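You operate a simulated robot arm through the tools that you are given. There is no shell and no other tool. Be economical: measure what you need, move in short steps, check, and stop when the job is done.

You run a simulated two-armed robot. Do the job below in one go: nothing can be reset, and whatever is moved stays where it is left.

JOB
On the table end, fold the grey cloth in half.

The check looks at the end state, three seconds after you hand in, the way a careful person would. Anything else that was tipped, shoved, dropped, spilled or broken makes it a failure. Flat cloth is picked up by pressing the open fingertips on it (5 to 10 N) and closing them slowly along it; thin cloth reads only 2 to 8 mm in the jaws.

ROBOT AND FRAMES
Two 7-joint arms with two-finger parallel grippers on one trunk, on a base that drives. Base frame: it is fixed to the floor where the robot stands at the start and does not move with it; the origin is under the middle of the robot, x ahead of it, y to its left, z up. Units: m, degrees, N and s.
The left shoulder is at the start at [0.06, 0.189, 1.228], the right one opposite. With the tool pointing down near the work surface each hand reaches from about 0.1 to 0.64 m from the robot's upright axis, wherever it stands, measured 20 degrees to its own side. Places, roughly: table end [0.5, 0.1, 0.9]. Payload 3.43 kg a hand.
Tool frame (each hand has its own): the origin (TCP) lies between the finger pads and is the grasp point; the fingertips stand 0.03 m ahead of it; z points along the fingers, y is the line along which they close. Largest opening 0.094 m; finger width 0.028, thickness 0.01; the body of the gripper, 0.05 by 0.096 m, starts 0.055 m behind the TCP.
Orientation is that of the tool frame in the base frame, as [roll, pitch, yaw] about the fixed x, y, z axes, in that order (R = Rz(yaw) Ry(pitch) Rx(roll)). With the fingers straight down and closing along the base's y, the tool's x points along the base's -x, its y along +y and its z along -z.

CONTROLS
- The arms move only by the tool arm_command. It takes "left_motion", "right_motion" or both (then of equal length, played together; a hand with none holds still); each is a list of rows, each a list of 3 entries, a list of its own where there are three numbers: the shift along the tool's x, y, z in units of 300 mm (1.0 is 300 mm), then the turn, a rotation vector about the tool's x, y, z in units of 60 degrees (1.0 is 60 degrees), then the opening, from 0 (shut) to 1 (fully open). In form: [[[dx, dy, dz], [ax, ay, az], gripper], ...]. A call has 1 to 8 rows; each row is the pose to reach, as a shift and turn from the pose commanded when the call began, along the tool's axes at that moment. A call with a number of a shift or a turn outside -1 to 1 is refused whole. Rows are played at 5 a second. More than 0.05 m and 8.6 degrees between two rows, or a gripper value outside its range, and nothing of the call is played. A pose out of reach is approached as far as the arm can. The call stops where the force on the tool passes 40 N (or 10 N more than at its start, if that is more) or the arm is blocked; 0.2 s more then pass. The fingers move at their own pace (about 0.153 m/s each) and stop on an object; they squeeze with about 27 N. The grip force told is the motor's: it shows also when the fingers shut on nothing. Time passes only in rows, and 0.2 s behind the last, so rows that repeat a pose let the fingers close. It gives the time, the measured TCP pose, the force on the tool (base axes), the opening and the grip force at its end, in the units of the frame above (readings bear some noise), with the torque about the TCP (base axes, N m) and any sound that the robot's microphone picked up, and new pictures: "show" is both (left out), scene, wrist or none (wrist: the cameras of the hands that moved).
- Cameras (640 x 400 px; columns grow to the right, rows downward): "scene" is now at [0.0037, 0.0091, 1.7595]; the picture's right is [0.13, -0.99, 0.00], its down [-0.88, -0.11, -0.47] and it looks along [0.46, 0.06, -0.88] (base axes); focal length 266 px, centre (320, 200). "left" rides on the left gripper at [0.076, -0.014, -0.103] in its tool frame; the picture's right is [0.18, 0.98, 0.00], its down [-0.75, 0.14, -0.64] and it looks along [-0.63, 0.12, 0.77] (tool axes); focal length 243 px, centre (320, 200). "right" rides on the right gripper at [0.076, 0.014, -0.103] in its tool frame; the picture's right is [-0.18, 0.98, 0.00], its down [-0.75, -0.14, -0.64] and it looks along [-0.63, -0.12, 0.77] (tool axes); focal length 243 px, centre (320, 200). There is no depth. A picture from a camera that has moved, and an enlarged one, comes with that camera's place and axes in the base frame and with its lens.
- raise_lower(by): slides the trunk up (or, below 0, down) by that many m; the arms and the scene camera ride with it, the base frame stays. It gives what a move gives, with no picture.
- base_move(legs): drives the robot by 1 to 6 legs, each [ahead, left, turn to the left] in m, m and degrees, along the robot's own axes; the way and the turn of a leg run together, so that a leg with both is an arc; at most 1.5 m and 180 degrees a leg. The arms and the cameras ride along, it lands a little off, and it stops where it bumps. It gives what a move gives, and a new picture of the scene camera.
- aim_head(pan, tilt): turns the head with the scene camera to pan (to the left, within 86 degrees either way) and tilt (down, from -29 to 69), counted from straight ahead of the robot. It gives what a move gives, and a new picture of the scene camera.
- inspect(camera, box): a new picture of the part [left, top, right, bottom] of that camera's present view, enlarged. The clock stands still meanwhile.
- close_job(): hands the job in; it is judged then, once.

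Work in short steps. Places have to be worked out from the pictures, the camera data and where the tool is seen: move nearer, look again, correct. Check each grasp and each placing, and mend what went wrong. You have 120 turns and 260 pictures in all, those below and enlarged ones among them. Open the grippers and draw the arms clear of the work before you hand the job in, unless the task says otherwise; then end with one line.

The tools are called after "Call:" as name(argument=value, ...) on one line, values as JSON. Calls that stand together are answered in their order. arm_command: Moves the arms, as the interface text tells. Its arguments: {"type":"object","properties":{"left_motion":{"type":"array"},"right_motion":{"type":"array"},"show":{"type":"string","enum":["both","scene","wrist","none"]}},"required":[]} The other tools are called the same way: raise_lower (by) slides the trunk up or down; base_move (legs) drives the base; aim_head (pan, tilt) turns the head that bears the scene camera; inspect (camera, box) takes an enlarged picture of a part of a camera's view; close_job () hands the job in.

At the start:

```text
time_s: 0.0
left_ee_pos: [0.4456, 0.1379, 1.0863]
left_orientation: [179.9, -0.1, -180.0]
left_contact_force: [-0.4, -0.4, 0.0]
left_torque: [0.0, -0.03, 0.0]
left_grip_width: 0.0938
left_gripper_force: 0.1
right_ee_pos: [0.3174, -0.147, 1.0839]
right_orientation: [179.9, -0.1, 179.9]
right_contact_force: [-0.1, 0.9, 0.2]
right_torque: [0.02, 0.03, 0.02]
right_grip_width: 0.0941
right_gripper_force: 0.1
trunk travel left (down, up): [-0.9, 0.09]
robot x, y, heading: [0.0011, -0.0001, -0.1]
head pan, tilt: [7.5, 62.2]
```

scene: 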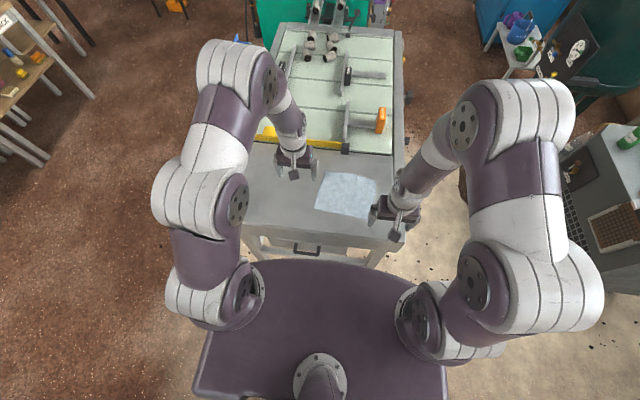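
right: 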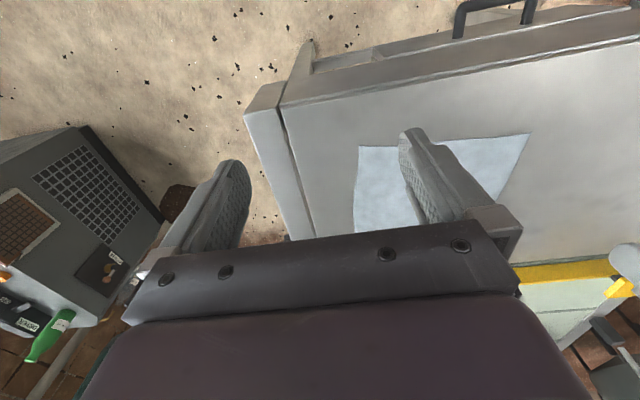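
left: 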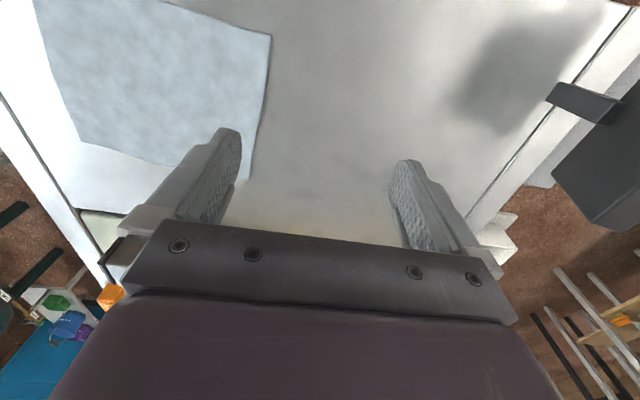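

The cloth lies between the two hands on the table end. I take an enlarged look to measure its corners.

Call:
inspect(camera="scene", box=[240, 130, 420, 260])

Call:
inspect(camera="left", box=[0, 0, 320, 200])

```text
3.08 times, centred on (330, 195) of scene
camera zoom: at [0.0037, 0.0091, 1.7595], right [0.13, -0.99, 0.0], down [-0.88, -0.11, -0.47], along [0.46, 0.06, -0.88], focal length 818 px, centre (289, 215)
```

zoom: 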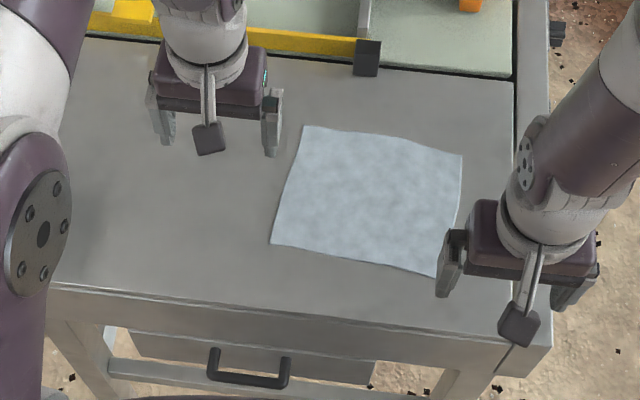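

```text
2.00 times, centred on (160, 100) of left
camera zoom: at [0.3696, 0.1225, 1.1891], right [-0.18, 0.98, 0.0], down [0.75, 0.14, 0.64], along [0.63, 0.12, -0.77], focal length 485 px, centre (640, 400)
```

zoom: 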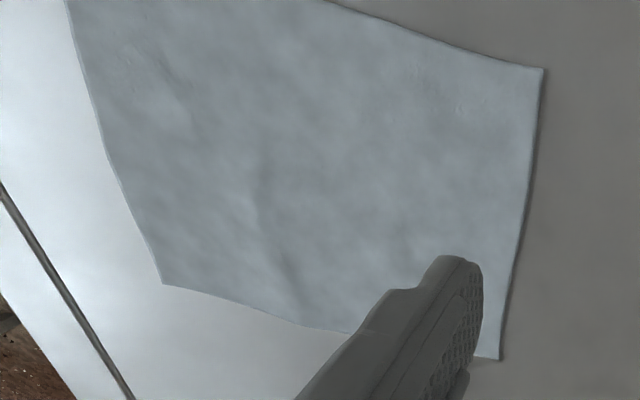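

Triangulating scene and wrist pictures gives a table height of about 0.92. The cloth corners come out near NL (0.40, 0.08), NR (0.39, -0.11), FL (0.57, 0.065) and FR (0.55, -0.13). I'll fold the near edge to the far edge with both hands, so first I move both above the near corners.

Call:
arm_command(left_motion=[[[0.025, -0.07, 0.08], [0, 0, 0], 0.45], [[0.05, -0.14, 0.16], [0, 0, 0], 0.45], [[0.075, -0.21, 0.24], [0, 0, 0], 0.45], [[0.1, -0.277, 0.3], [0, 0, 0], 0.45], [[0.1, -0.277, 0.3], [0, 0, 0], 0.45]], right_motion=[[[-0.07, 0.05, 0.08], [0, 0, 0], 0.45], [[-0.14, 0.1, 0.16], [0, 0, 0], 0.45], [[-0.21, 0.15, 0.24], [0, 0, 0], 0.45], [[-0.275, 0.207, 0.3], [0, 0, 0], 0.45], [[-0.275, 0.207, 0.3], [0, 0, 0], 0.45]])

```text
time_s: 1.2
left_ee_pos: [0.4149, 0.0541, 0.9959]
left_orientation: [179.9, 0.0, -179.9]
left_contact_force: [0.3, 0.3, -0.3]
left_torque: [0.01, 0.0, 0.01]
left_grip_width: 0.0424
left_gripper_force: 0.0
right_ee_pos: [0.3986, -0.0851, 0.9944]
right_orientation: [180.0, -0.1, 180.0]
right_contact_force: [-0.6, -0.3, -0.4]
right_torque: [0.01, -0.01, 0.02]
right_grip_width: 0.0423
right_gripper_force: 0.1
trunk travel left (down, up): [-0.9, 0.09]
robot x, y, heading: [0.0009, 0.0017, 0.2]
head pan, tilt: [7.5, 62.2]
camera scene: at [0.0028, 0.0093, 1.7595], right [0.13, -0.99, 0.0], down [-0.88, -0.12, -0.47], along [0.46, 0.06, -0.88], focal length 266 px, centre (320, 200)
camera right: at [0.3236, -0.0691, 1.0972], right [0.18, 0.98, 0.0], down [0.75, -0.14, 0.64], along [0.63, -0.12, -0.77], focal length 243 px, centre (320, 200)
camera left: at [0.3391, 0.0395, 1.0986], right [-0.18, 0.98, 0.0], down [0.75, 0.14, 0.64], along [0.63, 0.12, -0.77], focal length 243 px, centre (320, 200)
```

scene: 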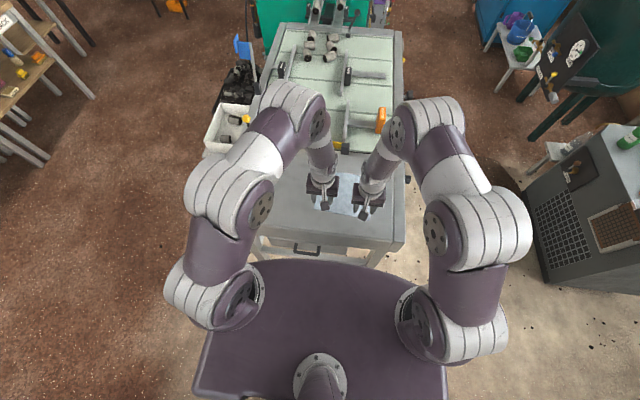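
right: 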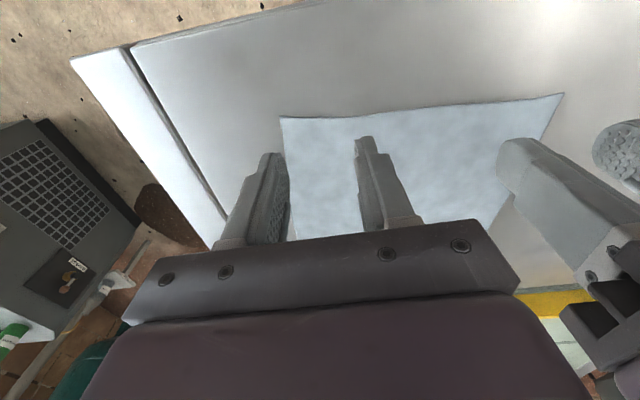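
left: 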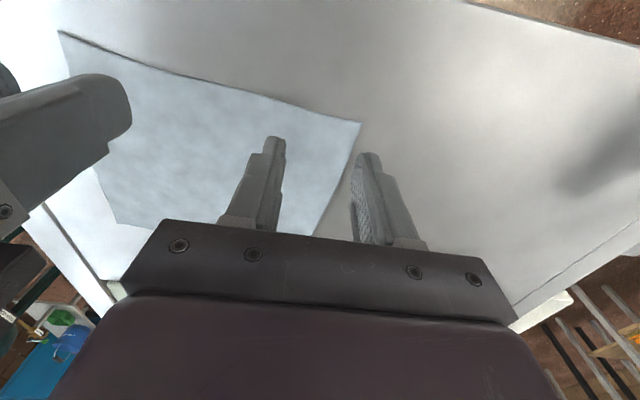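

Corners confirmed from both wrist cameras: NL (0.405, 0.084) and NR (0.386, -0.110). I narrow the jaws, shift slightly and lower to just above the cloth.

Call:
arm_command(left_motion=[[[-0.01, -0.007, 0.07], [0, 0, 0], 0.35], [[-0.01, -0.007, 0.13], [0, 0, 0], 0.35], [[-0.01, -0.007, 0.13], [0, 0, 0], 0.35]], right_motion=[[[-0.005, 0.017, 0.07], [0, 0, 0], 0.35], [[-0.005, 0.017, 0.125], [0, 0, 0], 0.35], [[-0.005, 0.017, 0.125], [0, 0, 0], 0.35]], show="wrist")

```text
time_s: 2.0
left_ee_pos: [0.4189, 0.0519, 0.9583]
left_orientation: [-180.0, 0.0, -180.0]
left_contact_force: [-0.3, 0.5, -0.7]
left_torque: [-0.01, -0.01, 0.01]
left_grip_width: 0.0331
left_gripper_force: 0.0
right_ee_pos: [0.4022, -0.0805, 0.9573]
right_orientation: [180.0, 0.1, 180.0]
right_contact_force: [0.9, -0.3, 0.5]
right_torque: [0.01, -0.04, -0.05]
right_grip_width: 0.0329
right_gripper_force: 0.1
trunk travel left (down, up): [-0.9, 0.09]
robot x, y, heading: [0.0049, -0.0002, 0.1]
head pan, tilt: [7.5, 62.2]
camera right: at [0.3249, -0.0644, 1.0597], right [0.18, 0.98, 0.0], down [0.75, -0.14, 0.64], along [0.63, -0.12, -0.77], focal length 243 px, centre (320, 200)
camera left: at [0.3425, 0.0376, 1.0601], right [-0.18, 0.98, 0.0], down [0.75, 0.14, 0.64], along [0.63, 0.12, -0.77], focal length 243 px, centre (320, 200)
```

right: 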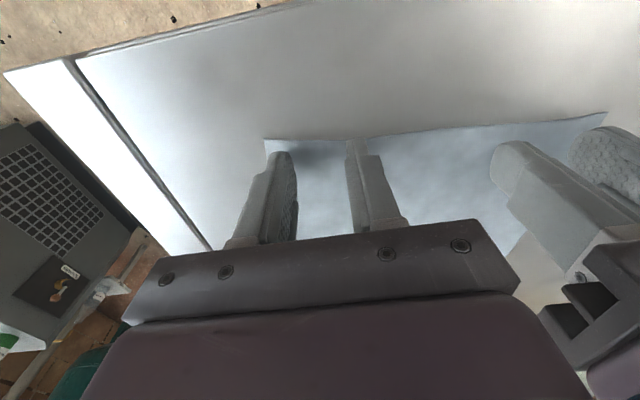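
left: 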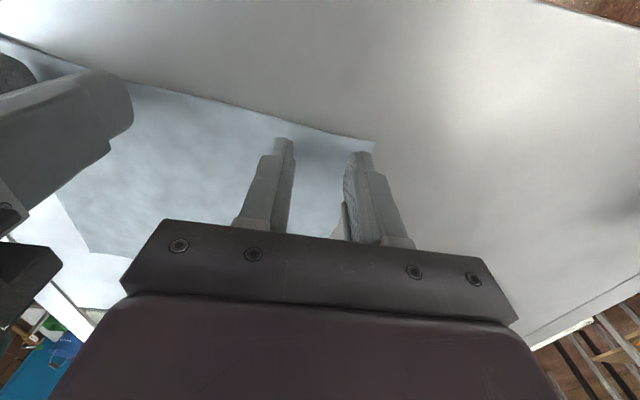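

Both finger pairs stand just above the near corners with no contact yet. I press down in small steps, watching the force.

Call:
arm_command(left_motion=[[[0, 0, 0.012], [0, 0, 0], 0.35], [[0, 0, 0.022], [0, 0, 0], 0.35], [[0, 0, 0.03], [0, 0, 0], 0.35], [[0, 0, 0.03], [0, 0, 0], 0.35]], right_motion=[[[0, 0, 0.012], [0, 0, 0], 0.35], [[0, 0, 0.022], [0, 0, 0], 0.35], [[0, 0, 0.03], [0, 0, 0], 0.35], [[0, 0, 0.03], [0, 0, 0], 0.35]], show="none")

```text
time_s: 2.8
left_ee_pos: [0.418, 0.0511, 0.9537]
left_orientation: [-180.0, 0.6, -180.0]
left_contact_force: [-2.9, 0.1, 21.0]
left_torque: [0.23, 0.22, -0.01]
left_grip_width: 0.033
left_gripper_force: 0.0
right_ee_pos: [0.4032, -0.0781, 0.9531]
right_orientation: [179.8, 0.9, -179.9]
right_contact_force: [-1.8, -3.9, 24.0]
right_torque: [-0.47, 0.23, 0.0]
right_grip_width: 0.0328
right_gripper_force: 0.0
trunk travel left (down, up): [-0.9, 0.09]
robot x, y, heading: [0.0008, 0.0036, 0.0]
head pan, tilt: [7.5, 62.2]
stopped in row 3 (right hand): the force on the tool passed its limit at 44 N (the readings are from after the stop); the commanded pose is now the measured one
```

Contact is at a TCP height of about 0.953, and both hands press too hard at 21–24 N. I ease off a little.

Call:
arm_command(left_motion=[[[0, 0, -0.001], [0, 0, 0], 0.35], [[0, 0, -0.001], [0, 0, 0], 0.35]], right_motion=[[[0, 0, -0.001], [0, 0, 0], 0.35], [[0, 0, -0.001], [0, 0, 0], 0.35]], show="none")

```text
time_s: 3.4
left_ee_pos: [0.4191, 0.0506, 0.9535]
left_orientation: [-179.7, 0.8, 180.0]
left_contact_force: [-0.1, 1.7, 32.9]
left_torque: [0.35, 0.21, 0.0]
left_grip_width: 0.0328
left_gripper_force: 0.0
right_ee_pos: [0.403, -0.0777, 0.9537]
right_orientation: [179.8, 0.8, -180.0]
right_contact_force: [1.3, -2.9, 29.9]
right_torque: [-0.53, 0.1, 0.0]
right_grip_width: 0.0332
right_gripper_force: 0.1
trunk travel left (down, up): [-0.9, 0.09]
robot x, y, heading: [-0.0007, 0.0002, 0.1]
head pan, tilt: [7.5, 62.2]
```

The force is still about 30 N, so I raise both another 1.5 mm.

Call:
arm_command(left_motion=[[[0, 0, -0.006], [0, 0, 0], 0.35], [[0, 0, -0.006], [0, 0, 0], 0.35]], right_motion=[[[0, 0, -0.006], [0, 0, 0], 0.35], [[0, 0, -0.006], [0, 0, 0], 0.35]], show="none")

```text
time_s: 4.0
left_ee_pos: [0.4189, 0.052, 0.9545]
left_orientation: [-179.9, 0.5, 180.0]
left_contact_force: [-1.4, -3.8, 28.2]
left_torque: [0.11, 0.25, 0.04]
left_grip_width: 0.0331
left_gripper_force: 0.1
right_ee_pos: [0.4023, -0.0799, 0.9524]
right_orientation: [179.9, 0.6, 180.0]
right_contact_force: [1.6, 1.7, 13.3]
right_torque: [-0.13, 0.03, 0.06]
right_grip_width: 0.0325
right_gripper_force: 0.1
trunk travel left (down, up): [-0.9, 0.09]
robot x, y, heading: [-0.0011, -0.0036, -0.0]
head pan, tilt: [7.5, 62.2]
```

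Right is down to 13 N and left still reads 28 N. I raise left by about 1.5 mm more and right by about 0.5 mm.

Call:
arm_command(left_motion=[[[0, 0, -0.006], [0, 0, 0], 0.35], [[0, 0, -0.006], [0, 0, 0], 0.35]], right_motion=[[[0, 0, -0.0015], [0, 0, 0], 0.35], [[0, 0, -0.0015], [0, 0, 0], 0.35]], show="none")

```text
time_s: 4.6
left_ee_pos: [0.4185, 0.0524, 0.954]
left_orientation: [-180.0, 0.2, -180.0]
left_contact_force: [-0.5, 0.1, 0.4]
left_torque: [0.01, 0.01, 0.0]
left_grip_width: 0.0329
left_gripper_force: 0.1
right_ee_pos: [0.403, -0.0784, 0.9542]
right_orientation: [179.9, 0.5, -180.0]
right_contact_force: [-3.1, -0.3, 18.6]
right_torque: [-0.24, 0.17, -0.05]
right_grip_width: 0.0327
right_gripper_force: 0.1
trunk travel left (down, up): [-0.9, 0.09]
robot x, y, heading: [-0.0013, 0.0005, 0.1]
head pan, tilt: [7.5, 62.2]
```

Left is now just free of the table (stiffness is about 15 N/mm). I correct to roughly 8 N on each hand and then close the fingers slowly.

Call:
arm_command(left_motion=[[[0, 0, 0.002], [0, 0, 0], 0.35], [[0, 0, 0.002], [0, 0, 0], 0.3], [[0, 0, 0.002], [0, 0, 0], 0.25], [[0, 0, 0.002], [0, 0, 0], 0.2], [[0, 0, 0.002], [0, 0, 0], 0.15], [[0, 0, 0.002], [0, 0, 0], 0.1], [[0, 0, 0.002], [0, 0, 0], 0.05], [[0, 0, 0.002], [0, 0, 0], 0.0]], right_motion=[[[0, 0, -0.002], [0, 0, 0], 0.35], [[0, 0, -0.002], [0, 0, 0], 0.3], [[0, 0, -0.002], [0, 0, 0], 0.25], [[0, 0, -0.002], [0, 0, 0], 0.2], [[0, 0, -0.002], [0, 0, 0], 0.15], [[0, 0, -0.002], [0, 0, 0], 0.1], [[0, 0, -0.002], [0, 0, 0], 0.05], [[0, 0, -0.002], [0, 0, 0], 0.0]], show="wrist")

```text
time_s: 6.4
left_ee_pos: [0.4209, 0.0504, 0.954]
left_orientation: [-179.9, 0.2, 179.9]
left_contact_force: [-0.5, -14.9, 0.5]
left_torque: [-0.42, 0.01, 0.02]
left_grip_width: 0.0023
left_gripper_force: 27.1
right_ee_pos: [0.4056, -0.0786, 0.9533]
right_orientation: [179.9, 0.5, -179.9]
right_contact_force: [1.2, 14.1, 1.3]
right_torque: [0.42, -0.03, 0.01]
right_grip_width: 0.0021
right_gripper_force: 26.9
trunk travel left (down, up): [-0.9, 0.09]
robot x, y, heading: [0.0005, 0.004, -0.0]
head pan, tilt: [7.5, 62.2]
camera right: at [0.3285, -0.0633, 1.0563], right [0.18, 0.98, 0.0], down [0.75, -0.14, 0.65], along [0.64, -0.12, -0.76], focal length 243 px, centre (320, 200)
camera left: at [0.3444, 0.0367, 1.0563], right [-0.18, 0.98, 0.0], down [0.75, 0.14, 0.65], along [0.64, 0.12, -0.76], focal length 243 px, centre (320, 200)
```

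right: 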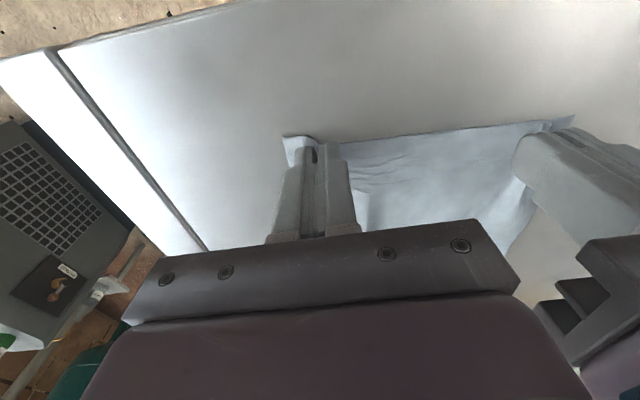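
left: 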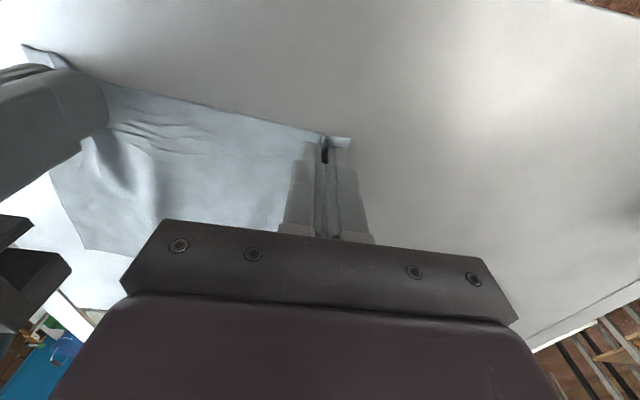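

Both hands gripped (2 mm), but about 28 mm of edge lies in the pads. Carried away from me, that strip would stay folded back on top. Folding the far edge towards me lets me tip the hands forward to lay the edge flat, so I open slowly in place to spread the cloth again, then lift.

Call:
arm_command(left_motion=[[[0, 0, 0], [0, 0, 0], 0.06], [[0, 0, 0], [0, 0, 0], 0.14], [[0, 0, 0], [0, 0, 0], 0.22], [[0, 0, 0], [0, 0, 0], 0.3], [[0, 0, -0.06], [0, 0, 0], 0.3], [[0, 0, -0.2], [0, 0, 0], 0.3], [[0, 0, -0.3], [0, 0, 0], 0.3]], right_motion=[[[0, 0, 0], [0, 0, 0], 0.06], [[0, 0, 0], [0, 0, 0], 0.14], [[0, 0, 0], [0, 0, 0], 0.22], [[0, 0, 0], [0, 0, 0], 0.3], [[0, 0, -0.06], [0, 0, 0], 0.3], [[0, 0, -0.2], [0, 0, 0], 0.3], [[0, 0, -0.3], [0, 0, 0], 0.3]], show="wrist")

```text
time_s: 8.0
left_ee_pos: [0.4191, 0.0518, 1.0442]
left_orientation: [-179.9, 0.2, 180.0]
left_contact_force: [-0.8, -0.4, 0.0]
left_torque: [0.01, -0.02, -0.03]
left_grip_width: 0.0281
left_gripper_force: 0.1
right_ee_pos: [0.4025, -0.0794, 1.0438]
right_orientation: [179.9, 0.4, 180.0]
right_contact_force: [0.3, -0.3, -0.5]
right_torque: [0.01, 0.03, 0.0]
right_grip_width: 0.028
right_gripper_force: 0.1
trunk travel left (down, up): [-0.9, 0.09]
robot x, y, heading: [0.0026, -0.0035, -0.1]
head pan, tilt: [7.5, 62.2]
camera right: at [0.3265, -0.064, 1.1464], right [0.18, 0.98, 0.0], down [0.75, -0.14, 0.65], along [0.64, -0.12, -0.76], focal length 243 px, centre (320, 200)
camera left: at [0.3429, 0.038, 1.1468], right [-0.18, 0.98, 0.0], down [0.75, 0.14, 0.65], along [0.63, 0.12, -0.76], focal length 243 px, centre (320, 200)
```

right: 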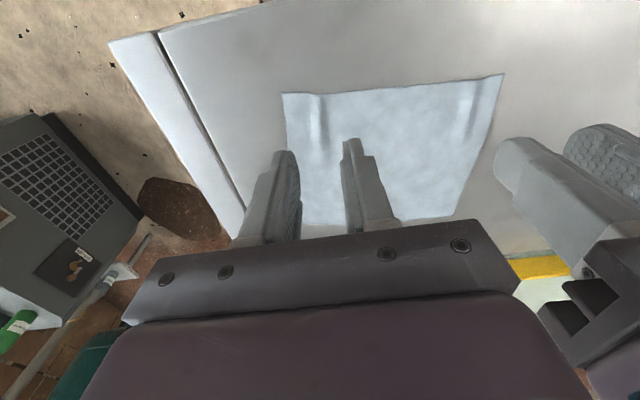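
left: 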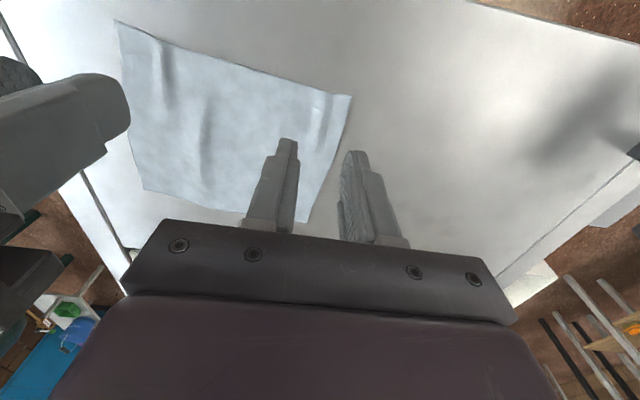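

The cloth sprang back nearly flat with only light ridges. The far corners are at FL (0.568, 0.063) and FR (0.552, -0.130). I move the hands above the far edge so that only about 17 mm of edge falls under the pads.

Call:
arm_command(left_motion=[[[-0.12, -0.015, 0], [0, 0, 0], 0.35], [[-0.24, -0.03, 0.0], [0, 0, 0], 0.35], [[-0.36, -0.045, 0.05], [0, 0, 0], 0.35], [[-0.477, -0.057, 0.12], [0, 0, 0], 0.35], [[-0.477, -0.057, 0.2], [0, 0, 0], 0.35], [[-0.477, -0.057, 0.263], [0, 0, 0], 0.35], [[-0.477, -0.057, 0.263], [0, 0, 0], 0.35]], right_motion=[[[-0.12, -0.02, 0], [0, 0, 0], 0.35], [[-0.24, -0.04, 0.0], [0, 0, 0], 0.35], [[-0.37, -0.06, 0.05], [0, 0, 0], 0.35], [[-0.497, -0.075, 0.12], [0, 0, 0], 0.35], [[-0.497, -0.075, 0.2], [0, 0, 0], 0.35], [[-0.497, -0.075, 0.263], [0, 0, 0], 0.35], [[-0.497, -0.075, 0.263], [0, 0, 0], 0.35]])

```text
time_s: 9.6
left_ee_pos: [0.5642, 0.0361, 0.9646]
left_orientation: [-179.9, 0.2, 180.0]
left_contact_force: [-0.2, -0.3, -1.1]
left_torque: [-0.03, 0.0, 0.0]
left_grip_width: 0.0328
left_gripper_force: 0.1
right_ee_pos: [0.5539, -0.1025, 0.9652]
right_orientation: [179.8, 0.4, -180.0]
right_contact_force: [-0.3, -0.3, 0.7]
right_torque: [-0.03, -0.01, -0.01]
right_grip_width: 0.0327
right_gripper_force: 0.2
trunk travel left (down, up): [-0.9, 0.09]
robot x, y, heading: [0.0004, 0.005, -0.1]
head pan, tilt: [7.5, 62.2]
camera scene: at [0.0047, 0.0089, 1.7595], right [0.13, -0.99, 0.0], down [-0.88, -0.11, -0.47], along [0.46, 0.06, -0.88], focal length 266 px, centre (320, 200)
camera right: at [0.4785, -0.0862, 1.068], right [0.18, 0.98, 0.0], down [0.75, -0.14, 0.65], along [0.64, -0.12, -0.76], focal length 243 px, centre (320, 200)
camera left: at [0.488, 0.0205, 1.0673], right [-0.18, 0.98, 0.0], down [0.75, 0.14, 0.64], along [0.63, 0.12, -0.76], focal length 243 px, centre (320, 200)
```

scene: 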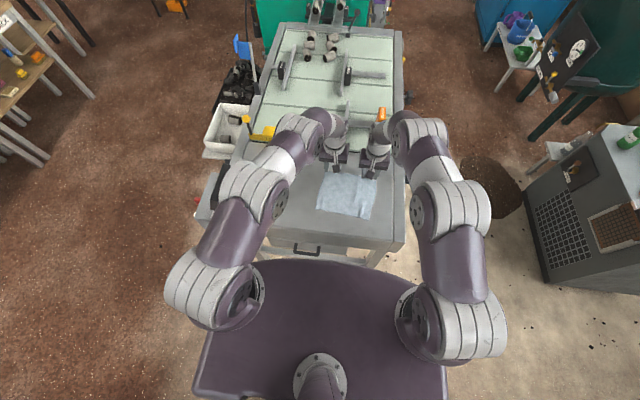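
right: 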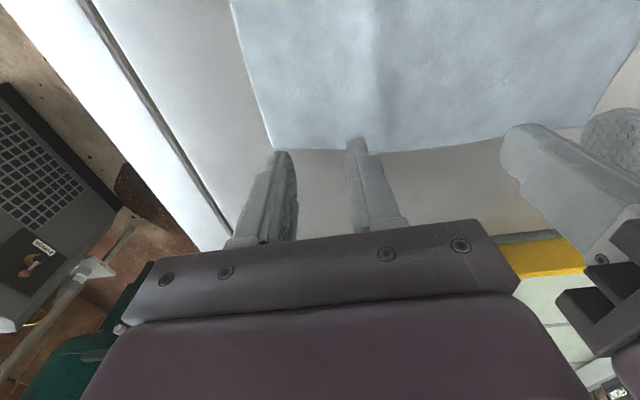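
left: 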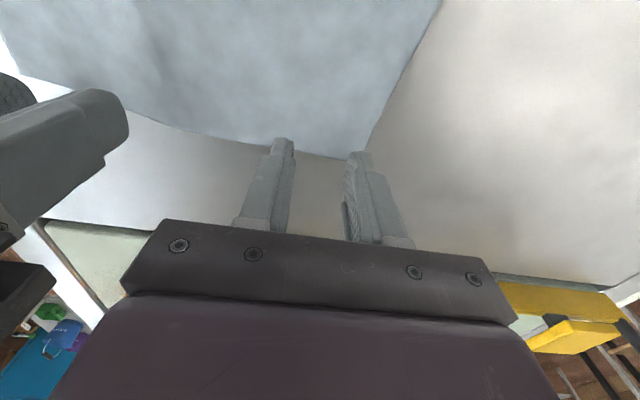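

The pads overlap the far edge by about 15–18 mm at both corners. I nudge 3 mm inward and lower to just about contact.

Call:
arm_command(left_motion=[[[0.01, 0, 0.02], [0, 0, 0], 0.35], [[0.01, 0, 0.034], [0, 0, 0], 0.35], [[0.01, 0, 0.034], [0, 0, 0], 0.35]], right_motion=[[[0.01, 0, 0.02], [0, 0, 0], 0.35], [[0.01, 0, 0.036], [0, 0, 0], 0.35], [[0.01, 0, 0.036], [0, 0, 0], 0.35]], show="none")

```text
time_s: 10.4
left_ee_pos: [0.561, 0.0355, 0.955]
left_orientation: [-179.9, 0.2, -180.0]
left_contact_force: [-1.6, 0.7, -0.9]
left_torque: [0.0, 0.03, 0.01]
left_grip_width: 0.0332
left_gripper_force: 0.1
right_ee_pos: [0.5507, -0.1004, 0.9552]
right_orientation: [179.8, 0.4, -180.0]
right_contact_force: [-0.1, -0.3, 0.3]
right_torque: [0.01, 0.01, -0.02]
right_grip_width: 0.033
right_gripper_force: 0.0
trunk travel left (down, up): [-0.9, 0.09]
robot x, y, heading: [-0.0001, -0.0001, -0.2]
head pan, tilt: [7.5, 62.2]
```

No contact yet, so I lower 1.2 mm more.

Call:
arm_command(left_motion=[[[0, 0, 0.004], [0, 0, 0], 0.35], [[0, 0, 0.004], [0, 0, 0], 0.35]], right_motion=[[[0, 0, 0.004], [0, 0, 0], 0.35], [[0, 0, 0.004], [0, 0, 0], 0.35]], show="none")

```text
time_s: 11.0
left_ee_pos: [0.5606, 0.0349, 0.9541]
left_orientation: [-179.9, 0.3, 180.0]
left_contact_force: [-0.6, 1.1, 0.3]
left_torque: [0.03, 0.01, -0.01]
left_grip_width: 0.0329
left_gripper_force: 0.1
right_ee_pos: [0.5514, -0.0995, 0.9547]
right_orientation: [179.8, 0.4, -180.0]
right_contact_force: [0.1, -0.2, 0.8]
right_torque: [0.01, -0.03, 0.03]
right_grip_width: 0.0329
right_gripper_force: 0.2
trunk travel left (down, up): [-0.9, 0.09]
robot x, y, heading: [-0.002, -0.0033, -0.0]
head pan, tilt: [7.5, 62.2]
```

Still no force. Another 1 mm down.

Call:
arm_command(left_motion=[[[0, 0, 0.003], [0, 0, 0], 0.35], [[0, 0, 0.003], [0, 0, 0], 0.35]], right_motion=[[[0, 0, 0.003], [0, 0, 0], 0.35], [[0, 0, 0.003], [0, 0, 0], 0.35]], show="none")

```text
time_s: 11.6
left_ee_pos: [0.5604, 0.0348, 0.9535]
left_orientation: [-179.9, 0.3, -180.0]
left_contact_force: [0.0, 0.7, 2.9]
left_torque: [0.08, -0.02, 0.01]
left_grip_width: 0.033
left_gripper_force: 0.1
right_ee_pos: [0.5502, -0.1005, 0.9533]
right_orientation: [179.8, 0.5, -180.0]
right_contact_force: [0.6, -0.4, 5.1]
right_torque: [-0.06, 0.0, 0.02]
right_grip_width: 0.0331
right_gripper_force: 0.1
trunk travel left (down, up): [-0.9, 0.09]
robot x, y, heading: [0.0011, 0.0014, 0.2]
head pan, tilt: [7.5, 62.2]
```

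Contact: left 3 N, right 5 N. I add about 0.4 mm and close slowly, moving the hands inward a little as they close to avoid stretching the edge between them.

Call:
arm_command(left_motion=[[[0, 0, 0.0015], [0, 0, 0], 0.35], [[0, 0, 0.0015], [0, 0, 0], 0.3], [[0, -0.003, 0.0015], [0, 0, 0], 0.25], [[0, -0.006, 0.0015], [0, 0, 0], 0.2], [[0, -0.009, 0.0015], [0, 0, 0], 0.15], [[0, -0.012, 0.0015], [0, 0, 0], 0.1], [[0, -0.015, 0.0015], [0, 0, 0], 0.05], [[0, -0.015, 0.0015], [0, 0, 0], 0.0]], right_motion=[[[0, 0, 0.001], [0, 0, 0], 0.35], [[0, 0, 0.001], [0, 0, 0], 0.3], [[0, 0.003, 0.001], [0, 0, 0], 0.25], [[0, 0.006, 0.001], [0, 0, 0], 0.2], [[0, 0.009, 0.001], [0, 0, 0], 0.15], [[0, 0.012, 0.001], [0, 0, 0], 0.1], [[0, 0.015, 0.001], [0, 0, 0], 0.05], [[0, 0.015, 0.001], [0, 0, 0], 0.0]], show="wrist")

```text
time_s: 13.4
left_ee_pos: [0.5609, 0.0289, 0.9532]
left_orientation: [-179.8, 0.3, -180.0]
left_contact_force: [-0.1, 1.2, 5.9]
left_torque: [0.05, 0.06, -0.01]
left_grip_width: 0.002
left_gripper_force: 26.9
right_ee_pos: [0.5491, -0.0962, 0.9533]
right_orientation: [179.9, 0.4, -179.9]
right_contact_force: [0.9, 0.1, 7.8]
right_torque: [-0.03, 0.08, -0.01]
right_grip_width: 0.0019
right_gripper_force: 27.2
trunk travel left (down, up): [-0.9, 0.09]
robot x, y, heading: [-0.0008, -0.0008, -0.1]
head pan, tilt: [7.5, 62.2]
camera right: at [0.4731, -0.0815, 1.0558], right [0.18, 0.98, 0.0], down [0.75, -0.14, 0.65], along [0.64, -0.12, -0.76], focal length 243 px, centre (320, 200)
camera left: at [0.4834, 0.0156, 1.0561], right [-0.18, 0.98, 0.0], down [0.75, 0.14, 0.65], along [0.64, 0.12, -0.76], focal length 243 px, centre (320, 200)
```

right: 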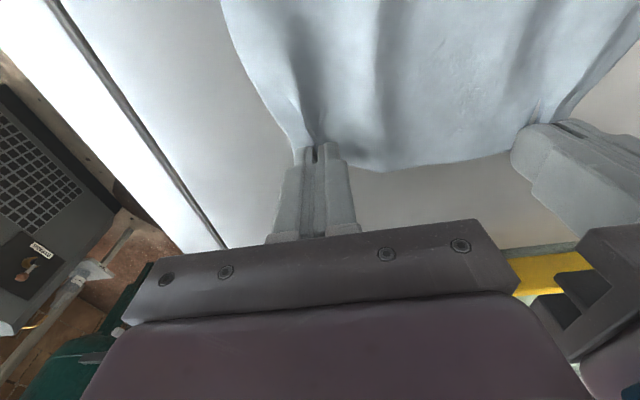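
left: 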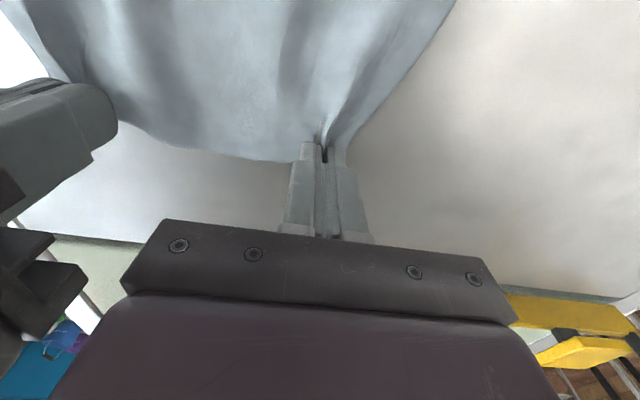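

Firm grips with 2 mm of cloth at both far corners and almost no tension. I start the arc up and towards me while tipping the fingers forward; first half.

Call:
arm_command(left_motion=[[[0.016, 0.002, -0.05], [0, -0.1, 0], 0], [[0.043, 0.005, -0.096], [0, -0.2, 0], 0], [[0.079, 0.01, -0.137], [0, -0.3, 0], 0], [[0.124, 0.015, -0.171], [0, -0.4, 0], 0], [[0.124, 0.015, -0.171], [0, -0.4, 0], 0]], right_motion=[[[0.016, 0.002, -0.05], [0, -0.1, 0], 0], [[0.043, 0.005, -0.096], [0, -0.2, 0], 0], [[0.079, 0.01, -0.137], [0, -0.3, 0], 0], [[0.124, 0.015, -0.171], [0, -0.4, 0], 0], [[0.124, 0.015, -0.171], [0, -0.4, 0], 0]])

```text
time_s: 14.6
left_ee_pos: [0.5258, 0.0351, 1.0023]
left_orientation: [-179.8, 24.2, -180.0]
left_contact_force: [0.6, -0.3, -0.3]
left_torque: [0.03, 0.0, 0.01]
left_grip_width: 0.002
left_gripper_force: 26.8
right_ee_pos: [0.5147, -0.0918, 1.0031]
right_orientation: [179.7, 24.4, 179.9]
right_contact_force: [0.7, 0.3, 0.9]
right_torque: [0.03, 0.0, 0.0]
right_grip_width: 0.0019
right_gripper_force: 27.6
trunk travel left (down, up): [-0.9, 0.09]
robot x, y, heading: [-0.0013, 0.0012, -0.2]
head pan, tilt: [7.5, 62.2]
camera scene: at [0.0057, 0.0091, 1.7595], right [0.13, -0.99, 0.0], down [-0.88, -0.11, -0.47], along [0.46, 0.06, -0.88], focal length 266 px, centre (320, 200)
camera right: at [0.4029, -0.0765, 1.0658], right [0.17, 0.98, 0.08], down [0.42, -0.14, 0.9], along [0.89, -0.12, -0.44], focal length 243 px, centre (320, 200)
camera left: at [0.4135, 0.0199, 1.066], right [-0.17, 0.98, -0.08], down [0.42, 0.14, 0.89], along [0.89, 0.12, -0.44], focal length 243 px, centre (320, 200)
```

scene: 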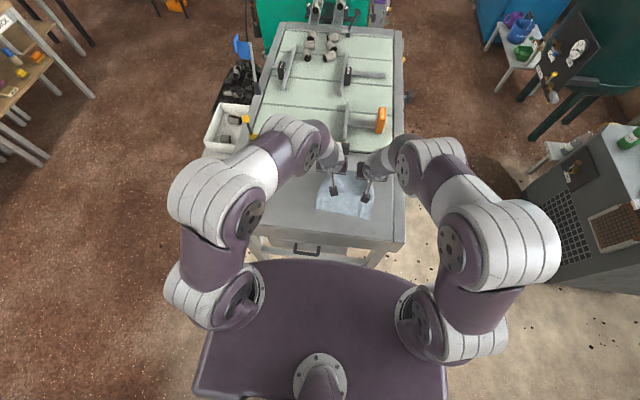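
right: 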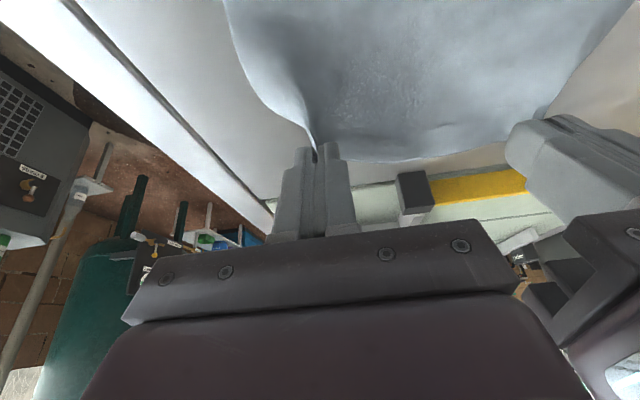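
left: 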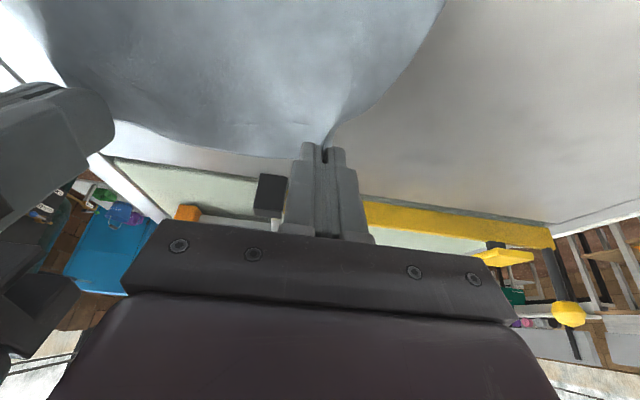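

Both grips hold, and the cloth rises cleanly with the far edge in the air. I continue the arc over the top, tipping to about 60 degrees.

Call:
arm_command(left_motion=[[[0.038, 0.005, -0.044], [0, -0.1, 0], 0], [[0.084, 0.01, -0.081], [0, -0.2, 0], 0], [[0.137, 0.015, -0.109], [0, -0.3, 0], 0], [[0.195, 0.02, -0.127], [0, -0.4, 0], 0], [[0.257, 0.025, -0.133], [0, -0.5, 0], 0], [[0.318, 0.028, -0.128], [0, -0.6, 0], 0], [[0.318, 0.028, -0.128], [0, -0.6, 0], 0]], right_motion=[[[0.038, 0.005, -0.044], [0, -0.1, 0], 0], [[0.084, 0.01, -0.081], [0, -0.2, 0], 0], [[0.137, 0.015, -0.109], [0, -0.3, 0], 0], [[0.195, 0.02, -0.127], [0, -0.4, 0], 0], [[0.257, 0.025, -0.133], [0, -0.5, 0], 0], [[0.318, 0.028, -0.128], [0, -0.6, 0], 0], [[0.318, 0.028, -0.128], [0, -0.6, 0], 0]])

```text
time_s: 15.9
left_ee_pos: [0.4352, 0.0388, 1.0015]
left_orientation: [178.6, 56.5, 179.8]
left_contact_force: [-1.0, 4.1, -0.6]
left_torque: [-0.34, -0.02, -0.31]
left_grip_width: 0.0018
left_gripper_force: 26.8
left hand out of reach, approached as far as the arm can: row 2, 3, 6
right_ee_pos: [0.446, -0.0614, 1.0147]
right_orientation: [-177.8, 56.8, -179.2]
right_contact_force: [0.8, -4.6, 0.3]
right_torque: [0.28, 0.02, 0.37]
right_grip_width: 0.002
right_gripper_force: 27.0
right hand out of reach, approached as far as the arm can: row 1, 2, 3, 5, 6
trunk travel left (down, up): [-0.9, 0.09]
robot x, y, heading: [-0.0008, -0.0008, 0.2]
head pan, tilt: [7.5, 62.2]
stopped in row 6 (left hand): the force on the tool passed its limit at 68 N (the readings are from after the stop); the commanded pose is now the measured one
camera scene: at [0.0063, 0.0088, 1.7595], right [0.13, -0.99, 0.0], down [-0.88, -0.11, -0.47], along [0.46, 0.06, -0.89], focal length 266 px, centre (320, 200)
camera right: at [0.3192, -0.0445, 1.0069], right [0.12, 0.98, 0.13], down [-0.13, -0.12, 0.98], along [0.98, -0.13, 0.11], focal length 243 px, centre (320, 200)
camera left: at [0.3078, 0.0225, 0.995], right [-0.12, 0.98, -0.14], down [-0.12, 0.13, 0.98], along [0.99, 0.14, 0.11], focal length 243 px, centre (320, 200)
```

scene: 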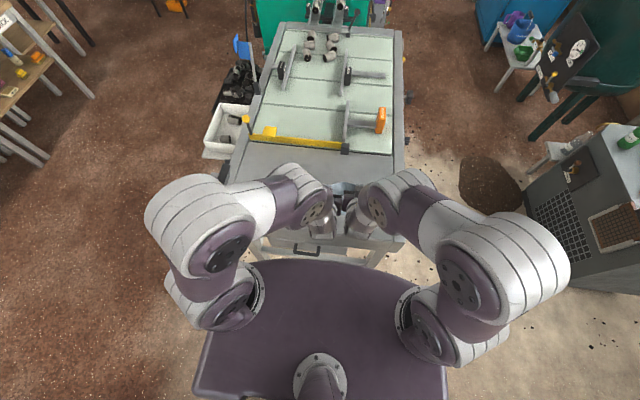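
right: 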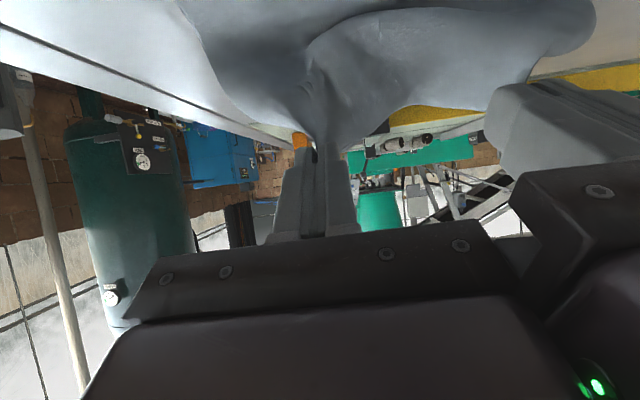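
left: 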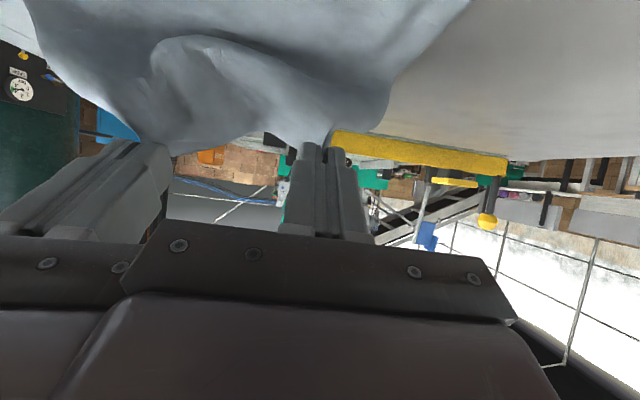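

Tilted this far near the robot, the hands ran out of reach and drifted together until they touched (spacing 0.10). The cloth is still held. I ease the tilt back to about 48 degrees and spread the hands to their proper spacing. The base and trunk can then do the remaining travel.

Call:
arm_command(left_motion=[[[-0.01, 0.01, -0.006], [0, 0.05, 0], 0], [[-0.02, 0.02, -0.012], [0, 0.1, 0], 0], [[-0.028, 0.023, -0.018], [0, 0.15, 0], 0], [[-0.028, 0.023, -0.018], [0, 0.15, 0], 0]], right_motion=[[[0, -0.035, 0], [0, 0.05, 0], 0], [[0.01, -0.07, -0.02], [0, 0.1, 0], 0], [[0.02, -0.1, -0.03], [0, 0.15, 0], 0], [[0.02, -0.1, -0.03], [0, 0.15, 0], 0]])

```text
time_s: 16.9
left_ee_pos: [0.4332, 0.0442, 1.0127]
left_orientation: [178.9, 47.7, -179.8]
left_contact_force: [0.2, -10.5, 0.0]
left_torque: [-0.31, -0.01, -0.19]
left_grip_width: 0.0019
left_gripper_force: 27.2
right_ee_pos: [0.4334, -0.0908, 1.0157]
right_orientation: [-178.2, 48.0, -179.6]
right_contact_force: [-0.8, 11.8, -0.9]
right_torque: [0.32, 0.0, 0.24]
right_grip_width: 0.0021
right_gripper_force: 27.2
trunk travel left (down, up): [-0.9, 0.09]
robot x, y, heading: [-0.0012, 0.0002, -0.0]
head pan, tilt: [7.5, 62.2]
camera scene: at [0.0043, 0.0093, 1.7595], right [0.13, -0.99, 0.0], down [-0.88, -0.11, -0.47], along [0.46, 0.06, -0.88], focal length 266 px, centre (320, 200)
camera right: at [0.3078, -0.0733, 1.0286], right [0.14, 0.98, 0.12], down [0.03, -0.12, 0.99], along [0.99, -0.14, -0.04], focal length 243 px, centre (320, 200)
camera left: at [0.3074, 0.0288, 1.0259], right [-0.14, 0.98, -0.12], down [0.03, 0.13, 0.99], along [0.99, 0.13, -0.05], focal length 243 px, centre (320, 200)
```

scene: 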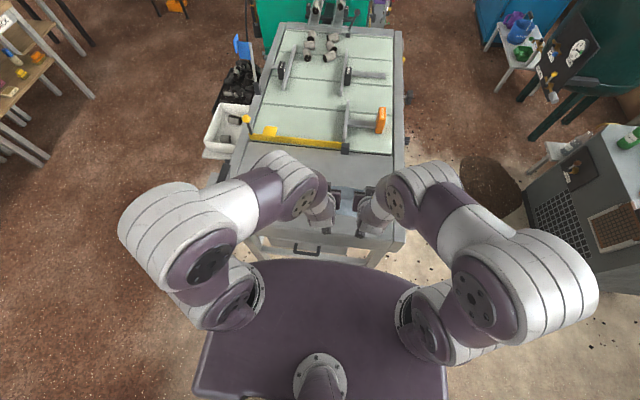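
right: 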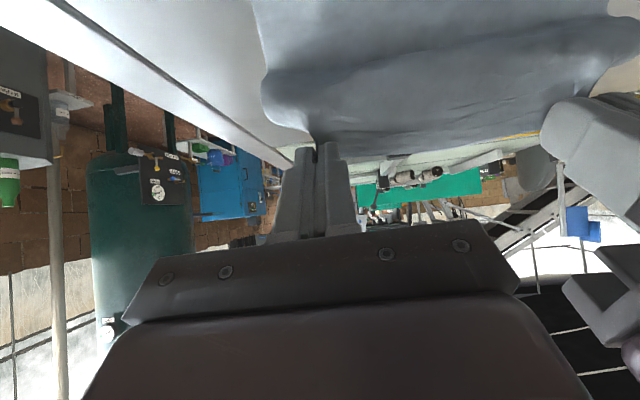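
left: 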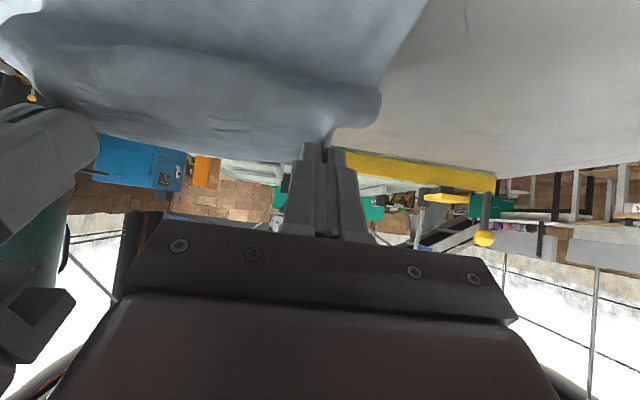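

Grips hold, but with 11 N of tension because the spacing is 0.135 against 0.125 at the grasp. I lower 25 mm with the trunk and bring the hands slightly closer together.

Call:
raise_lower(by=-0.025)

Call:
arm_command(left_motion=[[[0, 0.003, 0], [0, 0, 0], 0], [[0, 0.007, 0], [0, 0, 0], 0], [[0, 0.007, 0], [0, 0, 0], 0]], right_motion=[[[0.009, 0.02, -0.009], [0, 0, 0], 0], [[0.018, 0.037, -0.02], [0, 0, 0], 0], [[0.018, 0.037, -0.02], [0, 0, 0], 0]], show="wrist")

```text
time_s: 17.6
left_ee_pos: [0.4335, 0.0455, 0.9881]
left_orientation: [179.0, 47.6, -179.9]
left_contact_force: [0.1, -12.4, -0.2]
left_torque: [-0.36, 0.0, -0.27]
left_grip_width: 0.002
left_gripper_force: 26.7
right_ee_pos: [0.433, -0.0911, 0.9911]
right_orientation: [-178.1, 47.9, -179.6]
right_contact_force: [0.5, 11.6, -0.5]
right_torque: [0.33, 0.01, 0.24]
right_grip_width: 0.002
right_gripper_force: 26.9
trunk travel left (down, up): [-0.875, 0.115]
robot x, y, heading: [0.0008, -0.0008, 0.1]
head pan, tilt: [7.5, 62.2]
```

```text
time_s: 18.4
left_ee_pos: [0.4329, 0.0482, 0.9879]
left_orientation: [178.8, 47.7, -179.8]
left_contact_force: [-0.4, -0.2, -0.4]
left_torque: [-0.02, 0.02, -0.02]
left_grip_width: 0.0023
left_gripper_force: 26.6
right_ee_pos: [0.4253, -0.0818, 0.9909]
right_orientation: [-178.1, 47.9, -179.7]
right_contact_force: [-0.3, 0.1, 0.6]
right_torque: [-0.01, -0.01, -0.01]
right_grip_width: 0.0019
right_gripper_force: 27.1
trunk travel left (down, up): [-0.875, 0.115]
robot x, y, heading: [0.001, 0.0005, 0.2]
head pan, tilt: [7.5, 62.2]
camera right: at [0.2992, -0.0626, 1.0031], right [0.14, 0.98, 0.11], down [0.03, -0.12, 0.99], along [0.99, -0.14, -0.04], focal length 243 px, centre (320, 200)
camera left: at [0.3064, 0.0313, 1.0007], right [-0.14, 0.98, -0.12], down [0.03, 0.13, 0.99], along [0.99, 0.14, -0.05], focal length 243 px, centre (320, 200)
```

right: 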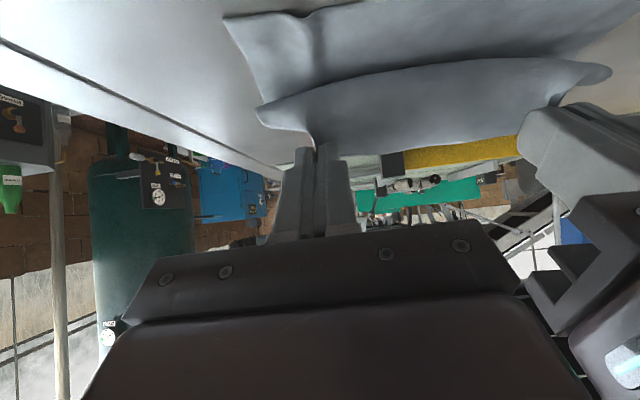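
left: 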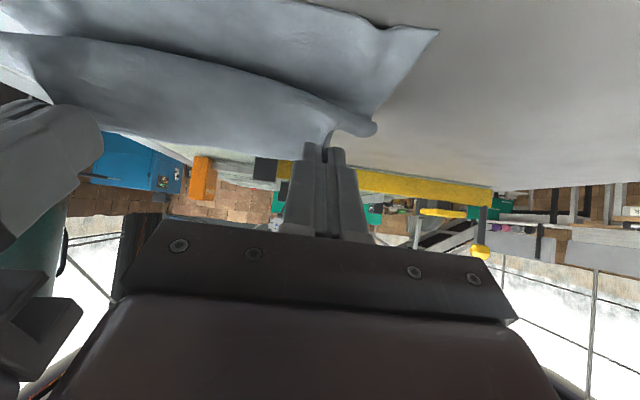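

Tension is gone, and the near edge still lies in place on the table (about 0.39–0.40 at both corners). I back the base by 22 mm, then lower 30 mm.

Call:
base_move(legs=[[-0.022, 0, 0]])

Call:
raise_lower(by=-0.028)

```text
time_s: 19.2
left_ee_pos: [0.4166, 0.0478, 0.9864]
left_orientation: [178.9, 47.5, -179.8]
left_contact_force: [-0.1, 0.2, 0.3]
left_torque: [0.02, 0.03, 0.0]
left_grip_width: 0.0018
left_gripper_force: 27.2
right_ee_pos: [0.408, -0.0804, 0.9891]
right_orientation: [-178.1, 47.7, -179.7]
right_contact_force: [0.4, 0.4, -0.3]
right_torque: [-0.01, 0.01, 0.0]
right_grip_width: 0.002
right_gripper_force: 27.3
trunk travel left (down, up): [-0.875, 0.115]
robot x, y, heading: [-0.0212, -0.0003, -0.0]
head pan, tilt: [7.5, 62.2]
camera scene: at [-0.0113, 0.0091, 1.7344], right [0.13, -0.99, 0.0], down [-0.88, -0.11, -0.46], along [0.46, 0.06, -0.89], focal length 266 px, centre (320, 200)
```

scene: 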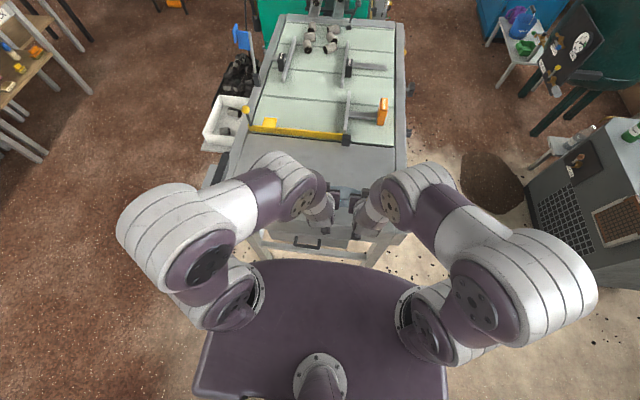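

```text
time_s: 20.0
left_ee_pos: [0.4108, 0.0482, 0.9599]
left_orientation: [178.8, 47.9, -179.8]
left_contact_force: [0.3, 0.1, 0.4]
left_torque: [-0.04, 0.0, -0.01]
left_grip_width: 0.0022
left_gripper_force: 27.0
right_ee_pos: [0.4042, -0.0805, 0.9648]
right_orientation: [-178.1, 48.0, -179.7]
right_contact_force: [0.2, -1.0, 0.8]
right_torque: [-0.01, 0.01, 0.0]
right_grip_width: 0.0018
right_gripper_force: 26.6
trunk travel left (down, up): [-0.847, 0.143]
robot x, y, heading: [-0.0231, -0.0012, -0.3]
head pan, tilt: [7.5, 62.2]
```

The pads are almost down: the lowest pad corner is about 6 mm above the table on the left and 11 mm on the right. I look at how the cloth lies before placing.

Call:
inspect(camera="left", box=[0, 0, 640, 400])

Call:
inspect(camera="right", box=[0, 0, 640, 400])

Call:
inspect(camera="scene", box=[280, 150, 420, 240])

```text
1.00 times, centred on (320, 200) of left (not enlarged: the box is as wide or as high as the picture)
camera zoom: at [0.2841, 0.0312, 0.9732], right [-0.14, 0.98, -0.12], down [0.03, 0.13, 0.99], along [0.99, 0.14, -0.05], focal length 243 px, centre (320, 200)
```

zoom: 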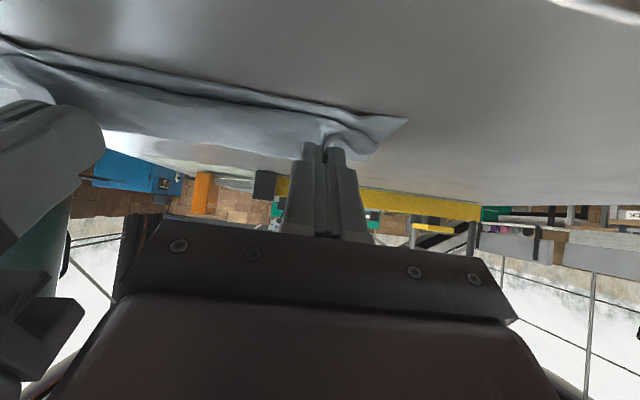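

```text
1.00 times, centred on (320, 200) of right (not enlarged: the box is as wide or as high as the picture)
camera zoom: at [0.2769, -0.0623, 0.9756], right [0.14, 0.98, 0.12], down [0.02, -0.12, 0.99], along [0.99, -0.14, -0.04], focal length 243 px, centre (320, 200)
```

zoom: 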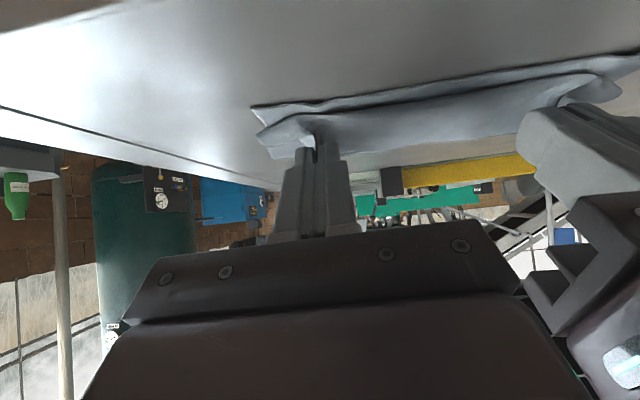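

```text
4.44 times, centred on (350, 195) of scene
camera zoom: at [-0.0198, 0.0091, 1.7065], right [0.13, -0.99, 0.0], down [-0.88, -0.11, -0.47], along [0.46, 0.06, -0.88], focal length 1182 px, centre (187, 222)
```

zoom: 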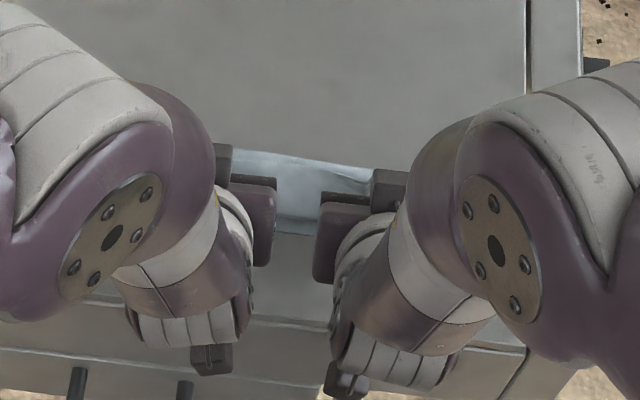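

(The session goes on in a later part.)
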